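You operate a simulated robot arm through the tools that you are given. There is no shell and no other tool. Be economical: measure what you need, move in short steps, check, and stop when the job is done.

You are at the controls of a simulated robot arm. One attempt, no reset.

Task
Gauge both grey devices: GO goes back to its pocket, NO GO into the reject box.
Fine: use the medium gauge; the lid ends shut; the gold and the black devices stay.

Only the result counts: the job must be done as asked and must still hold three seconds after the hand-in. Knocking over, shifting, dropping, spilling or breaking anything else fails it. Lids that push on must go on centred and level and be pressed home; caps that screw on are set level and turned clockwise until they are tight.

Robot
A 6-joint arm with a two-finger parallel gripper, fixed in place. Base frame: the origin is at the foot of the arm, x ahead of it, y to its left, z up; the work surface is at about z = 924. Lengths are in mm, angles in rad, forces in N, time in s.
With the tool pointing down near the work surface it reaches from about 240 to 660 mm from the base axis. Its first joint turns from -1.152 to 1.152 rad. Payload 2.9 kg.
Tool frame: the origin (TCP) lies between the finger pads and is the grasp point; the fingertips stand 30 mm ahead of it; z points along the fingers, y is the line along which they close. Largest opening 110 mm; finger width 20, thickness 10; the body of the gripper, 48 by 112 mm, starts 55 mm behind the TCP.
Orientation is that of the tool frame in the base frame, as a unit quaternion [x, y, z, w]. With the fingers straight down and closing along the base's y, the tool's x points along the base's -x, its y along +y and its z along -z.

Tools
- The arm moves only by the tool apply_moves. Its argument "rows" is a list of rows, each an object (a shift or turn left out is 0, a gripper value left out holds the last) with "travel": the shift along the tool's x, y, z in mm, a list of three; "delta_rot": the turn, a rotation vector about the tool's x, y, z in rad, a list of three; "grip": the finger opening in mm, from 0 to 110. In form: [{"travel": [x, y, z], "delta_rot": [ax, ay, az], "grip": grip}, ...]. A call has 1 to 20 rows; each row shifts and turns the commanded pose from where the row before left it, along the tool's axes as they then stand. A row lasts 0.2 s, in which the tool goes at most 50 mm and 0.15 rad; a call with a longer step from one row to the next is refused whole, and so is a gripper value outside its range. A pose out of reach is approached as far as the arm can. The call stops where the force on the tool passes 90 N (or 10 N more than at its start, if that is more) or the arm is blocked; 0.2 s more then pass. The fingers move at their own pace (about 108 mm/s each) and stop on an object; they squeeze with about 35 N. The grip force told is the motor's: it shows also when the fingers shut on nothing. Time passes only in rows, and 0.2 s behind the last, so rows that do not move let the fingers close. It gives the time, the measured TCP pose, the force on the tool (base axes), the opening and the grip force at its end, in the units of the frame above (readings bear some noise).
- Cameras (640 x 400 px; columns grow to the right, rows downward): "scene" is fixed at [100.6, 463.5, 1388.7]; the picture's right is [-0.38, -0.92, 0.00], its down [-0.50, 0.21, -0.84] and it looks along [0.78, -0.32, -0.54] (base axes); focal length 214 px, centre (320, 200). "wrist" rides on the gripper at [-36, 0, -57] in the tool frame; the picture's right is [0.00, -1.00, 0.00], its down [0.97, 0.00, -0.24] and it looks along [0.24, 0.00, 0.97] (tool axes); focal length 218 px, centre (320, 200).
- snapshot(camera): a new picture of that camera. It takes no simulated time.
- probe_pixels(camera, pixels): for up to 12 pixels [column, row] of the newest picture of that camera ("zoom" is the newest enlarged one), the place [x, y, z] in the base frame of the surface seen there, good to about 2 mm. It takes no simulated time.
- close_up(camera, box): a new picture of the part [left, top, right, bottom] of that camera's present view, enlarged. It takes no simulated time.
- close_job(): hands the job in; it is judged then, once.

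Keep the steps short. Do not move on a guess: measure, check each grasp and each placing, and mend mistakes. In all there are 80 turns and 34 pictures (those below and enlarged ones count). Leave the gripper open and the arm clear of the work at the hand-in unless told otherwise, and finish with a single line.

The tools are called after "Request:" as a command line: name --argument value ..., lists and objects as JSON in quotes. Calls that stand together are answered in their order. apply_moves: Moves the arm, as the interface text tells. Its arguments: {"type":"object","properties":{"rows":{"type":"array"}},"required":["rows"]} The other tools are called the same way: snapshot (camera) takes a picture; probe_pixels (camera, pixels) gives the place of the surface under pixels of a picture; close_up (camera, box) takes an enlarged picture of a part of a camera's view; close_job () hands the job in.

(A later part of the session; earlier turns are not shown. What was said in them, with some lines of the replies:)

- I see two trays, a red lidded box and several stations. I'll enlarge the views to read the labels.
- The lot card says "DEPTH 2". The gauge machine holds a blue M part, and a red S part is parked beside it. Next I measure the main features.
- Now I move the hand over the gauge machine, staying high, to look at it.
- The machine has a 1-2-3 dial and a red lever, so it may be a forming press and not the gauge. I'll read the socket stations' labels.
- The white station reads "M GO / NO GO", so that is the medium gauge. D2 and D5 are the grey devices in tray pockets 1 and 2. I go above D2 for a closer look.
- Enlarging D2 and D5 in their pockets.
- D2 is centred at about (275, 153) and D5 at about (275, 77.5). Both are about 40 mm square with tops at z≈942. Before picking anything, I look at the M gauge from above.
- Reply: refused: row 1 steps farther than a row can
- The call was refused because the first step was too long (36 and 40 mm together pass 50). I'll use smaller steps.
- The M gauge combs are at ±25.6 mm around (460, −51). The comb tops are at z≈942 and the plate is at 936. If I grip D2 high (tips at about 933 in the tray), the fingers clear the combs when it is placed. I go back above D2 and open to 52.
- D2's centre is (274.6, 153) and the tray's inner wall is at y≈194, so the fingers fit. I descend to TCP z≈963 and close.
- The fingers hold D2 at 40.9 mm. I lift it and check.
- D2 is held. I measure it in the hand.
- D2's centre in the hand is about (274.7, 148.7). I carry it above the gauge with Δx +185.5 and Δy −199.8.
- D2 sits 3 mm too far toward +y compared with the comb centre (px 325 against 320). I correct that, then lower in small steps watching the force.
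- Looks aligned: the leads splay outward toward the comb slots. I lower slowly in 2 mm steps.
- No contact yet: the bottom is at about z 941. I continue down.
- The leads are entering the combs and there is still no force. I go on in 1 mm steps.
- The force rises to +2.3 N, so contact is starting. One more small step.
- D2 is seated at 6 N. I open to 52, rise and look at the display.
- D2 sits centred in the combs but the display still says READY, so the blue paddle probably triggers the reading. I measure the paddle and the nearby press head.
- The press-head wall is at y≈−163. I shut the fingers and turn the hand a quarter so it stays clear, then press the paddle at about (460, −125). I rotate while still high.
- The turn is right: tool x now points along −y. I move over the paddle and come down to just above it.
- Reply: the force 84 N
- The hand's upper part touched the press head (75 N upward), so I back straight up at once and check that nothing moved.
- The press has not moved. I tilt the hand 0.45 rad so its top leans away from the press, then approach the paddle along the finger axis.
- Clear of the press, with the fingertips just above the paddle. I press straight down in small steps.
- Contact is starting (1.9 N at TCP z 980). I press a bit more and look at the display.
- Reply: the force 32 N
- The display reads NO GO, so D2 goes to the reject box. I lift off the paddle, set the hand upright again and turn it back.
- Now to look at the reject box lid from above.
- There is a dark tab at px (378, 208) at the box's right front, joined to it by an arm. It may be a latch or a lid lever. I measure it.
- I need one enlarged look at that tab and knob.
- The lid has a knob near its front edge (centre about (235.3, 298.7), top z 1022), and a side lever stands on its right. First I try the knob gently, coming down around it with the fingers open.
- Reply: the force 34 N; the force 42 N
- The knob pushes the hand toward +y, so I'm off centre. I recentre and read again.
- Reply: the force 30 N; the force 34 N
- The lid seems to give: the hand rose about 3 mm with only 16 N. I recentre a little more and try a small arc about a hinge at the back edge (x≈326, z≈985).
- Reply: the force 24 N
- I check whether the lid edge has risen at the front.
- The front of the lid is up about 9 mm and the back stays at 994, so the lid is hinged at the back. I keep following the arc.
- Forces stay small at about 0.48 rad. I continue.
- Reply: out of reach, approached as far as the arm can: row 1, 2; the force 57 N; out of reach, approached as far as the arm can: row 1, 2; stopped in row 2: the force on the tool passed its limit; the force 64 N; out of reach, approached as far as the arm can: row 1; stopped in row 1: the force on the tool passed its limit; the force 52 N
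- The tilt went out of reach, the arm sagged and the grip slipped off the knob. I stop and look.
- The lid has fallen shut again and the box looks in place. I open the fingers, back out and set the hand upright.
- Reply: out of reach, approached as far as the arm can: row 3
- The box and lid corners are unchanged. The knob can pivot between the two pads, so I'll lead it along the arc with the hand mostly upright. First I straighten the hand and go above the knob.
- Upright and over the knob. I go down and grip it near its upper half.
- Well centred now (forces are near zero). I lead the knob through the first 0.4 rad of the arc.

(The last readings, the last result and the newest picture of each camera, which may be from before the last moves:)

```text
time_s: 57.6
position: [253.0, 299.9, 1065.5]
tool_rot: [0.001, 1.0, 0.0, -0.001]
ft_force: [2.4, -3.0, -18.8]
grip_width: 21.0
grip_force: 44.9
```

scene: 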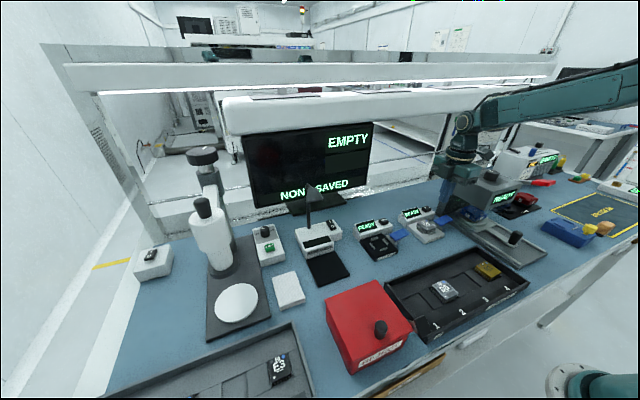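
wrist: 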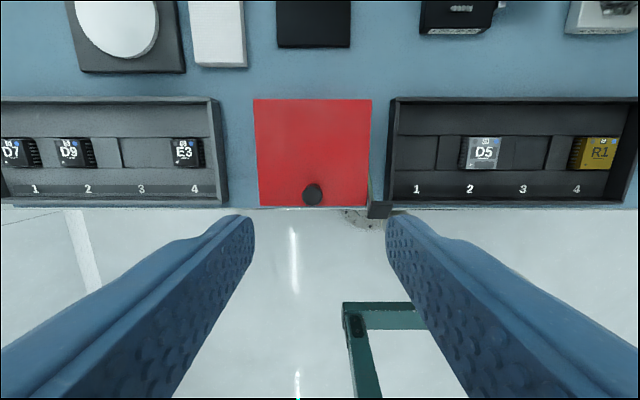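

Request:
apply_moves --rows '[{"travel": [-6.4, 0, -6.9]}, {"travel": [-6.9, 0, -6.3]}, {"travel": [-7.6, 0, -5.5]}, {"travel": [-8.1, 0, -4.8]}, {}]'

```text
time_s: 58.8
position: [281.8, 301.3, 1090.5]
tool_rot: [0.0, 1.0, 0.002, 0.0]
ft_force: [-12.5, 1.0, -4.6]
grip_width: 20.7
grip_force: 45.0
```

Still holding at 20.7 mm with small forces (about 0.8 rad). On to about 1.2 rad.

Request:
apply_moves --rows '[{"travel": [-8.5, 0, -3.9]}, {"travel": [-8.9, 0, -3]}, {"travel": [-9.2, 0, -2.1]}, {"travel": [-9.3, 0, -1.3]}, {}]'

```text
time_s: 60.0
position: [318.9, 298.7, 1100.5]
tool_rot: [-0.001, 1.0, 0.003, 0.001]
ft_force: [-12.4, 17.5, 8.5]
grip_width: 20.9
grip_force: 45.1
```

Request:
apply_moves --rows '[{"travel": [-9.4, 0, -0.2]}, {"travel": [-9.4, 0, 0.6]}, {"travel": [-9.3, 0, 1.6]}, {"travel": [-9, 0, 2.5]}, {}]'

```text
time_s: 61.2
position: [356.9, 300.2, 1096.0]
tool_rot: [0.0, 1.0, 0.002, 0.001]
ft_force: [-8.6, 20.2, 18.8]
grip_width: 21.1
grip_force: 45.1
```

About 1.6 rad. I go a little further to find the stop.

Request:
apply_moves --rows '[{"travel": [-8.7, 0, 3.4]}, {}, {}]'

Request:
close_up --camera "scene" --box '[290, 180, 450, 380]'

```text
time_s: 62.0
position: [365.8, 300.4, 1091.3]
tool_rot: [0.002, 1.0, 0.002, 0.001]
ft_force: [2.7, 18.5, 17.8]
grip_width: 21.1
grip_force: 45.5
```

```text
2.00 times, centred on (370, 280) of scene
```

zoom: 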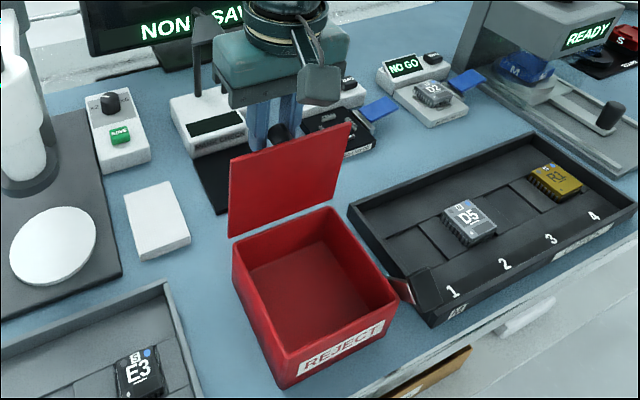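

The box is open with the lid past vertical. I push slightly further, watching for a stop, then release gently.

Request:
apply_moves --rows '[{"travel": [-8.4, 0, 4.2]}, {}, {}]'

Request:
apply_moves --rows '[{"travel": [-8.1, 0, 5]}, {}, {}]'

```text
time_s: 62.8
position: [373.3, 300.0, 1089.9]
tool_rot: [0.001, 1.0, 0.002, 0.0]
ft_force: [-2.8, 12.5, 23.1]
grip_width: 20.8
grip_force: 45.7
```

```text
time_s: 63.6
position: [382.1, 300.0, 1083.5]
tool_rot: [0.001, 1.0, 0.001, 0.0]
ft_force: [3.1, 5.4, 25.1]
grip_width: 21.0
grip_force: 44.7
```

No stop felt at about 1.9 rad. One more small step before deciding.

Request:
apply_moves --rows '[{"travel": [-7.3, 0, 5.9]}, {}, {}]'

```text
time_s: 64.4
position: [386.4, 299.2, 1079.1]
tool_rot: [0.0, 1.0, 0.002, 0.001]
ft_force: [-15.0, 4.0, 33.3]
grip_width: 20.9
grip_force: 44.8
```

Resistance rose to about 33 N against the motion, so the stop is here, well past vertical. I release and rise.

Request:
apply_moves --rows '[{"travel": [5, 0, -4]}, {"grip": 54}, {}, {"travel": [0, 0, -40]}, {"travel": [0, 0, -40]}, {"travel": [0, -30, -30]}, {}]'

```text
time_s: 66.0
position: [384.0, 267.8, 1190.5]
tool_rot: [0.001, 1.0, 0.001, 0.0]
ft_force: [0.5, 0.1, 0.3]
grip_width: 53.9
grip_force: 0.0
```

Now back to D2 on the gauge, at the pose where I released it (458.3, −50.5, 975).

Request:
apply_moves --rows '[{"travel": [-10.6, -45.5, 0]}, {"travel": [-10.6, -45.5, 0]}, {"travel": [-10.6, -45.5, 0]}, {"travel": [-10.6, -45.5, 0]}, {"travel": [-10.6, -45.5, 0]}, {"travel": [-10.6, -45.5, 0]}, {"travel": [-10.7, -45.3, 0]}, {"travel": [0, 0, 45]}, {"travel": [0, 0, 45]}, {"travel": [0, 0, 45]}, {"travel": [0, 0, 35]}, {}, {}]'

```text
time_s: 68.8
position: [457.6, -49.3, 1018.3]
tool_rot: [0.001, 1.0, 0.002, 0.001]
ft_force: [-0.6, 0.4, -0.1]
grip_width: 54.1
grip_force: 0.0
```

Request:
apply_moves --rows '[{"travel": [0, -0.7, 25]}, {"travel": [0, 0, 17.5]}, {}, {}]'

```text
time_s: 69.8
position: [457.4, -49.0, 977.6]
tool_rot: [0.001, 1.0, 0.001, 0.0]
ft_force: [-0.2, -0.6, -0.7]
grip_width: 54.1
grip_force: 0.1
```

Request:
apply_moves --rows '[{"travel": [0, -0.7, 1.3]}, {}, {"grip": 30}, {}, {}]'

Request:
apply_moves --rows '[{"travel": [0, 0, -15]}, {"travel": [0, 0, -35]}, {"travel": [0, 0, -45]}, {"travel": [0, 0, -45]}, {}]'

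```text
time_s: 71.0
position: [456.0, -49.0, 976.0]
tool_rot: [0.001, 1.0, 0.001, -0.001]
ft_force: [0.2, -0.7, -0.1]
grip_width: 41.0
grip_force: 35.6
```

```text
time_s: 72.2
position: [456.4, -48.8, 1116.3]
tool_rot: [0.001, 1.0, 0.001, 0.0]
ft_force: [-0.4, -1.0, -0.3]
grip_width: 41.1
grip_force: 34.6
```

D2 is in hand at 41.1 mm. I bring it around in front of the open lid and over the box.

Request:
apply_moves --rows '[{"travel": [45, 0, 0]}, {"travel": [45, 0, 0]}, {"travel": [45, 0, 0]}, {"travel": [45, 15, 0]}, {"travel": [11, 43, 0]}, {"travel": [0, 45, 0]}, {"travel": [0, 45, 0]}, {"travel": [0, 45, 0]}, {"travel": [0, 45, 0]}, {"travel": [0, 45, 0]}, {"travel": [0, 45, 0]}, {"travel": [0, 19, 0]}, {}, {}]'

Request:
snapshot --camera "wrist"

```text
time_s: 75.2
position: [266.5, 298.0, 1117.1]
tool_rot: [0.001, 1.0, 0.002, 0.001]
ft_force: [0.5, -0.6, -0.6]
grip_width: 40.8
grip_force: 35.3
```

```text
2 pictures are left
```

wrist: 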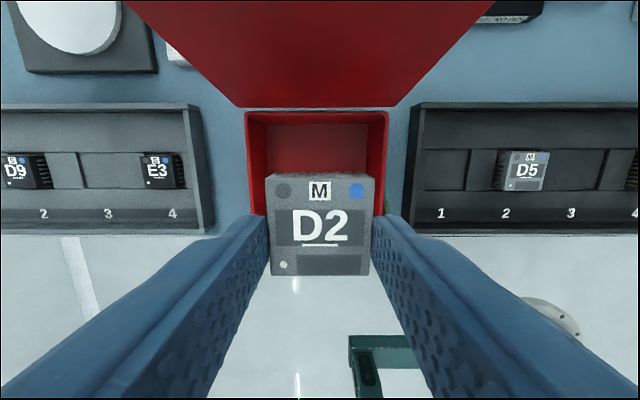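

Request:
probe_pixels --camera "wrist" --pixels '[[320, 160], [290, 165], [350, 165], [320, 115], [248, 150], [384, 150], [320, 105], [262, 165], [380, 165], [320, 130]]'

```text
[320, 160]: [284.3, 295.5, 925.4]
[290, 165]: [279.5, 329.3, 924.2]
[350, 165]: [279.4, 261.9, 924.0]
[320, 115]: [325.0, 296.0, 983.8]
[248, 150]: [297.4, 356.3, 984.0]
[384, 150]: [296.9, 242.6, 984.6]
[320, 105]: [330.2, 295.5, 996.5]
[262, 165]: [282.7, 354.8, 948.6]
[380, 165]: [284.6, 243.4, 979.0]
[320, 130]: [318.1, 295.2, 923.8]
```

The box floor is at z≈925. I lower D2 into the front half of the box (x≈251), leaving room for another.

Request:
apply_moves --rows '[{"travel": [15, 0, 30]}, {"travel": [0, 0, 40]}, {"travel": [0, 0, 40]}, {"travel": [0, 0, 30]}, {"travel": [0, 0, 7]}, {}, {}]'

Request:
apply_moves --rows '[{"travel": [0, 0, 2.5]}, {}, {}]'

```text
time_s: 76.8
position: [251.2, 297.5, 969.6]
tool_rot: [0.001, 1.0, 0.002, 0.0]
ft_force: [0.2, 0.0, -0.8]
grip_width: 40.6
grip_force: 35.0
```

```text
time_s: 77.6
position: [251.8, 297.7, 967.9]
tool_rot: [0.0, 1.0, 0.001, 0.0]
ft_force: [-0.6, -0.3, -1.6]
grip_width: 40.9
grip_force: 34.9
```

Request:
apply_moves --rows '[{"travel": [0, 0, 1.5]}, {}, {}]'

Request:
apply_moves --rows '[{"travel": [0, 0, 1]}, {}, {}]'

```text
time_s: 78.4
position: [252.2, 296.9, 966.7]
tool_rot: [0.001, 1.0, 0.001, 0.0]
ft_force: [0.3, -0.5, -0.1]
grip_width: 40.7
grip_force: 34.7
```

```text
time_s: 79.2
position: [251.8, 297.8, 966.4]
tool_rot: [0.001, 1.0, 0.001, 0.0]
ft_force: [-0.5, -0.2, -0.1]
grip_width: 40.7
grip_force: 34.6
```

Still no contact. Another millimetre or two.

Request:
apply_moves --rows '[{"travel": [0, 0, 1.2]}, {}, {}]'

Request:
apply_moves --rows '[{"travel": [0, 0, 1]}, {}, {}]'

```text
time_s: 80.0
position: [251.3, 297.3, 964.0]
tool_rot: [0.001, 1.0, 0.002, 0.0]
ft_force: [-2.5, -1.9, 12.9]
grip_width: 40.9
grip_force: 34.7
```

```text
time_s: 80.8
position: [252.1, 297.3, 964.5]
tool_rot: [0.001, 1.0, 0.003, 0.0]
ft_force: [-2.3, -3.2, 32.8]
grip_width: 41.0
grip_force: 34.5
```

D2 is on the box floor. I release, rise and go above D5 (target 273, 77).

Request:
apply_moves --rows '[{"travel": [0, 0, -1.5]}, {"grip": 54}, {}, {"travel": [0, 0, -40]}, {"travel": [0, 0, -45]}, {"travel": [0, 0, -45]}, {"travel": [-4.2, -44, 0]}, {"travel": [-4.2, -44, 0]}, {"travel": [-4.2, -44, 0]}, {"travel": [-4.3, -44, 0]}, {"travel": [-4.3, -44, 0]}, {"travel": [0, 0, 45]}, {"travel": [0, 0, 40], "grip": 52}, {}, {}]'

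```text
time_s: 84.0
position: [273.0, 78.1, 1008.2]
tool_rot: [0.0, 1.0, 0.0, -0.001]
ft_force: [-0.1, -0.5, 0.7]
grip_width: 52.0
grip_force: 0.1
```

Over D5. I descend to TCP z≈964 and grip.

Request:
apply_moves --rows '[{"travel": [0, -0.5, 25]}, {"travel": [0, 0, 19]}, {}, {"grip": 30}, {}, {}]'

```text
time_s: 85.4
position: [274.1, 77.6, 965.6]
tool_rot: [0.001, 1.0, 0.001, 0.0]
ft_force: [1.2, -0.2, -1.5]
grip_width: 40.9
grip_force: 34.5
```

D5 is gripped at 40.9 with no side force. I lift it and carry it above the M gauge (Δx +185.3, Δy −128.2).

Request:
apply_moves --rows '[{"travel": [0, 0, -20]}, {"travel": [0, 0, -30]}, {"travel": [0, 0, -30]}, {"travel": [-37.06, -25.64, 0]}, {"travel": [-37.06, -25.64, 0]}, {"travel": [-37.06, -25.64, 0]}, {"travel": [-37.06, -25.64, 0]}, {"travel": [-37.06, -25.64, 0]}, {"travel": [0, 0, 25]}, {}, {}]'

Request:
apply_moves --rows '[{}]'

Request:
apply_moves --rows '[{}]'

```text
time_s: 87.8
position: [459.6, -53.0, 1019.8]
tool_rot: [0.001, 1.0, 0.001, 0.0]
ft_force: [0.5, 0.3, -0.7]
grip_width: 40.7
grip_force: 35.5
```

```text
time_s: 88.2
position: [457.6, -52.5, 1019.9]
tool_rot: [0.001, 1.0, 0.001, 0.0]
ft_force: [0.8, 0.1, -0.5]
grip_width: 41.0
grip_force: 34.7
```

```text
time_s: 88.6
position: [458.4, -52.9, 1019.9]
tool_rot: [0.0, 1.0, 0.001, 0.0]
ft_force: [-0.7, 0.4, -1.4]
grip_width: 41.1
grip_force: 35.0
```

The average y is −52.8, while D2 seated at −50.7, so I shift +2.1. Then I lower to just above the combs.

Request:
apply_moves --rows '[{"travel": [0, 2.1, 20]}, {"travel": [0, 0, 17]}, {}, {}]'

Request:
apply_moves --rows '[{}]'

Request:
apply_moves --rows '[{}]'

```text
time_s: 89.6
position: [455.7, -50.9, 982.0]
tool_rot: [0.001, 1.0, 0.001, 0.0]
ft_force: [-1.4, 0.0, -0.4]
grip_width: 40.6
grip_force: 35.0
```

```text
time_s: 90.0
position: [456.3, -49.4, 982.3]
tool_rot: [0.0, 1.0, 0.001, 0.0]
ft_force: [0.4, -0.4, -0.2]
grip_width: 40.6
grip_force: 35.4
```

```text
time_s: 90.4
position: [456.0, -51.8, 981.9]
tool_rot: [0.001, 1.0, 0.001, -0.001]
ft_force: [0.6, -0.5, -1.1]
grip_width: 40.8
grip_force: 34.7
```

The x reading differs by about 2 mm from D2's placing. I use one picture to check the alignment itself.

Request:
snapshot --camera "wrist"

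```text
1 pictures are left
```

wrist: 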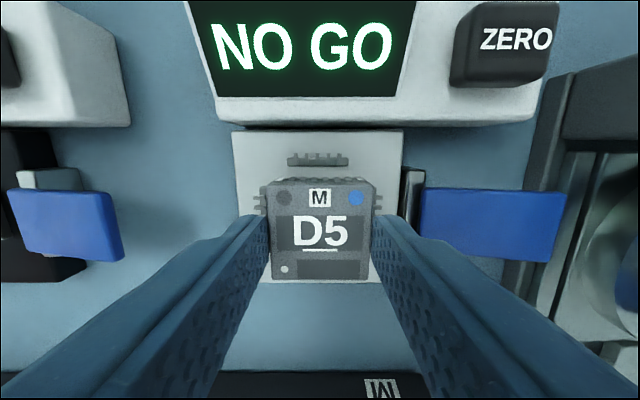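

Request:
probe_pixels --camera "wrist" --pixels '[[320, 187], [320, 276], [318, 158], [290, 158], [346, 158], [235, 150], [400, 150], [317, 136], [272, 240], [367, 240], [263, 200], [375, 200]]'

```text
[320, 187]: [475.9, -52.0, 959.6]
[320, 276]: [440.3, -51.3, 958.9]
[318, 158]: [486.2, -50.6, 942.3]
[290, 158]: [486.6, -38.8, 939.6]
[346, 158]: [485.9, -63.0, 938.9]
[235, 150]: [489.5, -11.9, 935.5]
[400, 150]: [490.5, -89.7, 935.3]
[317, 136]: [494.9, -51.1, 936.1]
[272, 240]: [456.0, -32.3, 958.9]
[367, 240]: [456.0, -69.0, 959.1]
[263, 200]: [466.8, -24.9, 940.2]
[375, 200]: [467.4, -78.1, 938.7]
```

D5 is about 2.5 mm short in x and 0.6 mm off in y, which agrees with the readings. I correct and lower in small steps.

Request:
apply_moves --rows '[{"travel": [-2.5, 0.6, 0]}, {}, {"travel": [0, 0, 1.5]}, {}, {"travel": [0, 0, 1.5]}, {}, {}]'

Request:
apply_moves --rows '[{"travel": [0, 0, 1.2]}, {}, {}]'

Request:
apply_moves --rows '[{"travel": [0, 0, 1]}, {}, {}]'

```text
time_s: 92.0
position: [459.2, -50.0, 979.5]
tool_rot: [0.001, 1.0, 0.001, 0.0]
ft_force: [0.3, -0.4, -0.5]
grip_width: 40.8
grip_force: 34.8
```

```text
time_s: 92.8
position: [459.1, -49.7, 979.1]
tool_rot: [0.001, 1.0, 0.001, 0.0]
ft_force: [-0.2, -0.3, -0.2]
grip_width: 40.8
grip_force: 35.2
```

```text
time_s: 93.6
position: [458.6, -48.9, 977.3]
tool_rot: [0.002, 1.0, 0.001, 0.0]
ft_force: [0.2, 0.9, -0.5]
grip_width: 40.9
grip_force: 35.4
```

Request:
apply_moves --rows '[{"travel": [0, 0, 1]}, {}, {}]'

Request:
apply_moves --rows '[{"travel": [0, 0, 0.8]}, {}, {}]'

```text
time_s: 94.4
position: [460.2, -48.6, 977.4]
tool_rot: [0.0, 1.0, 0.0, 0.0]
ft_force: [-0.9, -0.2, 2.9]
grip_width: 40.6
grip_force: 35.2
```

```text
time_s: 95.2
position: [459.6, -49.6, 977.6]
tool_rot: [0.002, 1.0, 0.001, 0.0]
ft_force: [-5.0, -0.1, 19.2]
grip_width: 41.0
grip_force: 35.0
```

Contact (19 N) is at the expected height. I release, rise and turn the hand to press the paddle as before.

Request:
apply_moves --rows '[{"travel": [0, 0, -0.8]}, {"grip": 54}, {}, {"travel": [0, 0, -20]}, {"travel": [0, 0, -35]}, {"travel": [0, 0, -32], "grip": 0}, {}, {}]'

Request:
apply_moves --rows '[{"delta_rot": [0, 0, -0.1428]}, {"delta_rot": [0, 0, -0.1428]}, {"delta_rot": [0, 0, -0.1428]}, {"delta_rot": [0, 0, -0.1428]}, {"delta_rot": [0, 0, -0.1428]}, {"delta_rot": [0, 0, -0.1428]}, {"delta_rot": [0, 0, -0.1428]}, {"delta_rot": [0, 0, -0.1428]}, {"delta_rot": [0, 0, -0.1428]}, {"delta_rot": [0, 0, -0.1428]}, {"delta_rot": [0, 0, -0.1428]}, {"travel": [34, 0, 0]}, {"delta_rot": [0, 0.15, 0]}, {"delta_rot": [0, 0.15, 0]}, {"delta_rot": [0, 0.15, 0]}, {}, {}]'

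```text
time_s: 97.0
position: [459.5, -48.5, 1064.0]
tool_rot: [0.001, 1.0, 0.001, 0.0]
ft_force: [-0.1, 0.0, 1.3]
grip_width: 0.1
grip_force: 35.2
```

```text
time_s: 100.6
position: [460.1, -83.1, 1062.7]
tool_rot: [-0.689, 0.689, -0.157, -0.157]
ft_force: [0.1, -0.1, -0.4]
grip_width: 0.0
grip_force: 34.6
```

Same start pose as last time. I approach along the fingers and press down as before (final TCP about (460, −112, 976)).

Request:
apply_moves --rows '[{"travel": [0, 0, 30]}, {"travel": [-1, 0, 30]}, {"travel": [0, 0, 9]}, {"travel": [-4.35, 0, 9]}, {"travel": [-1.74, 0, 3.6]}, {"travel": [-1.74, 0, 3.6]}, {"travel": [-1.74, 0, 3.6]}, {}, {}]'

Request:
apply_moves --rows '[{"travel": [-1.74, 0, 3.6]}, {}, {}]'

Request:
apply_moves --rows '[{"travel": [-0.87, 0, 1.8]}, {}, {}]'

```text
time_s: 102.6
position: [459.1, -113.3, 979.9]
tool_rot: [-0.689, 0.69, -0.158, -0.158]
ft_force: [-0.1, -1.5, 5.4]
grip_width: 0.0
grip_force: 34.6
```

```text
time_s: 103.4
position: [459.3, -112.0, 975.3]
tool_rot: [-0.689, 0.69, -0.156, -0.157]
ft_force: [-1.4, 3.1, 10.6]
grip_width: 0.0
grip_force: 35.1
```

```text
time_s: 104.2
position: [460.2, -111.8, 976.3]
tool_rot: [-0.688, 0.691, -0.159, -0.156]
ft_force: [-8.1, 6.8, 36.7]
grip_width: 0.0
grip_force: 35.2
```

Pressed the same way (37 N, same depth). I use the last picture to read the display, check the device and see the open lid.

Request:
close_up --camera "scene" --box '[310, 180, 490, 330]'

```text
2.67 times, centred on (400, 255) of scene
```

zoom: 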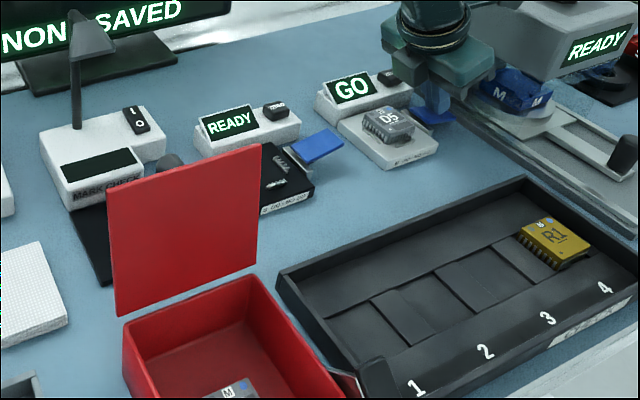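

GO: D5 returns to its own pocket 2. D2 is in the box and the lid stands open. I measure the lid edge, the knob, D5's position and pocket 2 from this picture.

Request:
probe_pixels --camera "zoom" --pixels '[[110, 195], [258, 150], [185, 172], [170, 160], [185, 240], [120, 310], [390, 118], [385, 113], [405, 300], [372, 300], [440, 282], [485, 270]]'

Request:
apply_moves --rows '[{"travel": [17.4, 0, -36]}, {"travel": [17.4, 0, -36]}, {"travel": [12, 0, -30]}, {"delta_rot": [0, -0.15, 0]}, {"delta_rot": [0, -0.15, 0]}, {"delta_rot": [0, -0.15, 0]}, {"travel": [-40, 0, 0], "grip": 54}, {"travel": [-20, 0, 0]}, {"delta_rot": [0, 0, 0.1428]}, {"delta_rot": [0, 0, 0.1428]}, {"delta_rot": [0, 0, 0.1428]}, {"delta_rot": [0, 0, 0.1428]}, {"delta_rot": [0, 0, 0.1428]}, {"delta_rot": [0, 0, 0.1428]}, {"delta_rot": [0, 0, 0.1428]}, {"delta_rot": [0, 0, 0.1428]}, {"delta_rot": [0, 0, 0.1428]}, {"delta_rot": [0, 0, 0.1428]}, {"delta_rot": [0, 0, 0.1428]}, {}]'

```text
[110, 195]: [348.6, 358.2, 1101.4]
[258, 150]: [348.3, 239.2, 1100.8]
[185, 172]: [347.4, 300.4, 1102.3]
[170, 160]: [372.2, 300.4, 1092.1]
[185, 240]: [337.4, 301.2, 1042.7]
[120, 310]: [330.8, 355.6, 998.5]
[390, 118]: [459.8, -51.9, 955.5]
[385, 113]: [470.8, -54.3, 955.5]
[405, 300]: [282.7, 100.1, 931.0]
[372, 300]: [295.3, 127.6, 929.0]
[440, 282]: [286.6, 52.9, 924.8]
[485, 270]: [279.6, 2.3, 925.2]
```

```text
time_s: 108.4
position: [460.3, -50.4, 1086.0]
tool_rot: [0.002, 1.0, 0.0, 0.0]
ft_force: [0.1, 0.4, 0.5]
grip_width: 54.3
grip_force: 0.0
5 turns are left
```

Five turns are left, so I group the calls. First I re-grip D5 on the gauge, lift it, carry it to a low hover over pocket 2 (tray wall cleared high) and take several position readings.

Request:
apply_moves --rows '[{"travel": [0.5, 0.5, 45]}, {"travel": [0, 0, 40]}, {"travel": [0, 0, 23.6]}, {}, {}]'

Request:
apply_moves --rows '[{"grip": 30}, {}, {}]'

Request:
apply_moves --rows '[{"travel": [0, 0, -20]}, {"travel": [0, 0, -35]}, {"travel": [0, 0, -30]}, {"travel": [37.2, 25.4, 0]}, {"travel": [37.2, 25.4, 0]}, {"travel": [37.2, 25.4, 0]}, {"travel": [37.2, 25.4, 0]}, {"travel": [37.2, 25.4, 0]}, {"travel": [0, 0, 40]}, {"travel": [0, 0, 30]}, {"travel": [0, 0, 8]}, {}, {}]'

Request:
apply_moves --rows '[{}, {}]'

Request:
apply_moves --rows '[{}]'

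Request:
apply_moves --rows '[{}]'

Request:
apply_moves --rows '[{}]'

```text
time_s: 109.6
position: [458.6, -50.5, 976.3]
tool_rot: [0.001, 1.0, 0.001, 0.001]
ft_force: [0.6, -0.2, 0.2]
grip_width: 53.7
grip_force: 0.0
```

```text
time_s: 110.4
position: [458.5, -49.4, 976.9]
tool_rot: [0.001, 1.0, 0.001, 0.0]
ft_force: [0.8, 0.3, 0.0]
grip_width: 40.8
grip_force: 34.9
```

```text
time_s: 113.2
position: [273.5, 77.2, 985.1]
tool_rot: [0.0, 1.0, 0.001, 0.0]
ft_force: [-0.2, 0.2, -0.3]
grip_width: 40.9
grip_force: 34.8
```

```text
time_s: 113.8
position: [274.0, 77.9, 984.2]
tool_rot: [0.001, 1.0, 0.001, 0.0]
ft_force: [-0.4, -1.1, -0.1]
grip_width: 40.8
grip_force: 34.8
```

```text
time_s: 114.2
position: [272.9, 77.9, 984.9]
tool_rot: [0.0, 1.0, 0.0, 0.0]
ft_force: [-0.2, 0.0, -0.4]
grip_width: 41.0
grip_force: 34.9
```

```text
time_s: 114.6
position: [273.2, 77.6, 983.9]
tool_rot: [0.0, 1.0, 0.001, 0.0]
ft_force: [0.0, 1.2, 0.1]
grip_width: 40.7
grip_force: 35.3
```

```text
time_s: 115.0
position: [273.6, 76.5, 984.8]
tool_rot: [0.001, 1.0, 0.001, 0.0]
ft_force: [-0.2, 0.2, -0.3]
grip_width: 40.9
grip_force: 35.2
4 turns are left
```

Hover averages (273.4, 77.4, 984.6) against the target (272.9, 77.6, ~964.5). I correct slightly and lower in steps, reading the force at each.

Request:
apply_moves --rows '[{"travel": [0.4, 0.2, 10]}, {"travel": [0, 0, 5]}, {}, {}]'

Request:
apply_moves --rows '[{"travel": [0, 0, 2.2]}, {}, {}]'

Request:
apply_moves --rows '[{"travel": [0, 0, 1.2]}, {}, {}]'

Request:
apply_moves --rows '[{"travel": [0, 0, 1]}, {}, {}]'

Request:
apply_moves --rows '[{"travel": [0, 0, 0.8]}, {}, {}]'

Request:
apply_moves --rows '[{}]'

```text
time_s: 116.0
position: [273.9, 78.3, 969.2]
tool_rot: [0.001, 1.0, 0.001, 0.0]
ft_force: [0.1, 0.3, -0.6]
grip_width: 40.8
grip_force: 35.0
```

```text
time_s: 116.8
position: [273.4, 79.7, 966.6]
tool_rot: [0.001, 1.0, 0.001, 0.0]
ft_force: [0.3, 0.0, 0.7]
grip_width: 41.0
grip_force: 34.8
```

```text
time_s: 117.6
position: [273.4, 77.9, 965.4]
tool_rot: [0.001, 1.0, 0.001, 0.0]
ft_force: [0.7, -1.0, -0.2]
grip_width: 40.9
grip_force: 34.9
```

```text
time_s: 118.4
position: [272.9, 77.8, 964.3]
tool_rot: [0.001, 1.0, 0.001, 0.0]
ft_force: [0.1, 0.0, 2.0]
grip_width: 41.1
grip_force: 35.2
```

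```text
time_s: 119.2
position: [275.2, 77.6, 964.7]
tool_rot: [0.0, 1.0, 0.001, 0.001]
ft_force: [-7.2, -1.4, 24.9]
grip_width: 40.8
grip_force: 35.3
```

```text
time_s: 119.6
position: [273.1, 77.5, 964.5]
tool_rot: [0.001, 1.0, 0.002, 0.0]
ft_force: [-6.3, -0.7, 28.4]
grip_width: 40.9
grip_force: 35.6
3 turns are left
```

D5 sits at its original depth (contact at z 964.5). I release, rise, go to the knob of the open lid, grip it, lead the lid back along the arc until shut, press, and let go.

Request:
apply_moves --rows '[{"travel": [0, 0, -0.9]}, {"grip": 54}, {}, {"travel": [0, 0, -40]}, {"travel": [0, 0, -45]}, {"travel": [0, 0, -45]}, {"travel": [0, 0, -45]}, {"travel": [0, 0, -36]}, {"travel": [-18.75, 44.5, 0]}, {"travel": [-18.75, 44.5, 0]}, {"travel": [-18.75, 44.5, 0]}, {"travel": [-18.75, 44.5, 0]}, {"travel": [-18.75, 44.5, 0]}, {}, {"travel": [0, 0, 40]}, {"travel": [0, 0, 38]}, {}, {}]'

Request:
apply_moves --rows '[{"grip": 10}, {}, {}]'

Request:
apply_moves --rows '[{"travel": [7, 0, -2.8]}, {"travel": [7, 0, -2.4]}, {"travel": [9.2, 0, -2]}, {"travel": [9.3, 0, -1.4]}, {"travel": [9.5, 0, -0.3]}, {"travel": [9.4, 0, 0.7]}, {"travel": [9.3, 0, 1.6]}, {"travel": [9.1, 0, 2.5]}, {}]'

Request:
apply_moves --rows '[{"travel": [8.8, 0, 3.4]}, {"travel": [8.4, 0, 4.3]}, {"travel": [7.9, 0, 5.1]}, {"travel": [7.4, 0, 5.9]}, {"travel": [6.8, 0, 6.6]}, {"travel": [6.1, 0, 7.2]}, {"travel": [5.3, 0, 7.8]}, {"travel": [4.5, 0, 8.2]}, {}]'

Request:
apply_moves --rows '[{"travel": [3.4, 0, 8]}, {"travel": [2.6, 0, 8.1]}, {}, {"travel": [0, 0, 1.5]}, {}, {}]'

Request:
apply_moves --rows '[{"travel": [0, 0, 1.5]}, {}, {}]'

```text
time_s: 123.4
position: [369.1, 298.9, 1096.4]
tool_rot: [0.0, 1.0, 0.001, 0.0]
ft_force: [0.6, 0.8, -0.8]
grip_width: 54.2
grip_force: 0.0
```

```text
time_s: 124.2
position: [369.4, 299.8, 1097.2]
tool_rot: [0.001, 1.0, 0.001, 0.0]
ft_force: [-0.3, 2.4, -1.5]
grip_width: 20.4
grip_force: 45.1
```

```text
time_s: 126.2
position: [297.8, 300.0, 1102.2]
tool_rot: [0.0, 1.0, 0.0, -0.002]
ft_force: [9.3, -1.6, 3.2]
grip_width: 19.9
grip_force: 45.7
```

```text
time_s: 128.2
position: [240.5, 301.4, 1054.1]
tool_rot: [-0.002, 1.0, 0.001, -0.002]
ft_force: [-31.9, 1.2, 26.6]
grip_width: 21.1
grip_force: 44.7
```

```text
time_s: 129.6
position: [237.6, 299.4, 1035.9]
tool_rot: [0.001, 1.0, 0.002, 0.0]
ft_force: [-15.2, 3.0, 16.9]
grip_width: 21.2
grip_force: 45.1
```

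```text
time_s: 130.4
position: [235.7, 299.9, 1035.0]
tool_rot: [0.001, 1.0, 0.001, 0.0]
ft_force: [-19.3, 0.4, 18.1]
grip_width: 20.7
grip_force: 44.7
2 turns are left
```

The knob followed all the way (grip stayed at 21 mm, TCP z 1035). I release, rise, close the fingers, press on the knob top to make sure the lid is home (contact should show near TCP z 1052), then retreat high with the gripper open.

Request:
apply_moves --rows '[{"grip": 54}, {}, {"travel": [0, 0, -30]}, {"travel": [0, 0, -18]}, {"grip": 0}, {}, {}, {"travel": [0, 0, 20]}, {"travel": [0, 0, 8]}, {}, {}]'

Request:
apply_moves --rows '[{"travel": [0, 0, 2]}, {}, {}]'

Request:
apply_moves --rows '[{"travel": [0, 0, 2]}, {}, {}]'

Request:
apply_moves --rows '[{"travel": [0, 0, 2]}, {}, {}]'

Request:
apply_moves --rows '[{"travel": [0, 0, -30]}, {"travel": [0, 0, -45]}, {"travel": [0, 0, -45]}, {"travel": [0, 0, -30], "grip": 54}, {}, {}]'

```text
time_s: 132.8
position: [236.8, 301.3, 1054.4]
tool_rot: [0.001, 1.0, 0.0, 0.0]
ft_force: [-0.6, 0.3, 0.2]
grip_width: 0.0
grip_force: 35.0
```

```text
time_s: 133.6
position: [236.0, 301.6, 1052.8]
tool_rot: [0.002, 1.0, 0.001, -0.001]
ft_force: [0.0, 0.2, 0.6]
grip_width: 0.1
grip_force: 35.1
```

```text
time_s: 134.4
position: [236.3, 300.8, 1051.8]
tool_rot: [0.001, 1.0, 0.001, 0.0]
ft_force: [-0.9, -1.6, 5.1]
grip_width: 0.0
grip_force: 34.7
```

```text
time_s: 135.2
position: [237.0, 300.6, 1050.7]
tool_rot: [0.001, 1.0, 0.001, 0.001]
ft_force: [-4.4, -6.6, 31.2]
grip_width: 0.0
grip_force: 35.1
```

```text
time_s: 136.6
position: [238.5, 299.3, 1201.8]
tool_rot: [0.001, 1.0, 0.0, -0.001]
ft_force: [-0.1, 0.8, 0.4]
grip_width: 54.1
grip_force: 0.1
1 turns are left
```

The knob top met the fingers at the shut height and took 31 N, so the lid is home. The arm is clear with the gripper open, so I hand in.

Request:
close_job

```text
The job is handed in.
```

Gauged on the M gauge: D2 read NO GO and is in the reject box, D5 read GO and is back in pocket 2; the lid is shut by contact height and force (no pictures left to confirm it or D5's seating), the gold and black devices were not touched, and the hand bumped the press head once (about 75 N), which measured unmoved afterwards.
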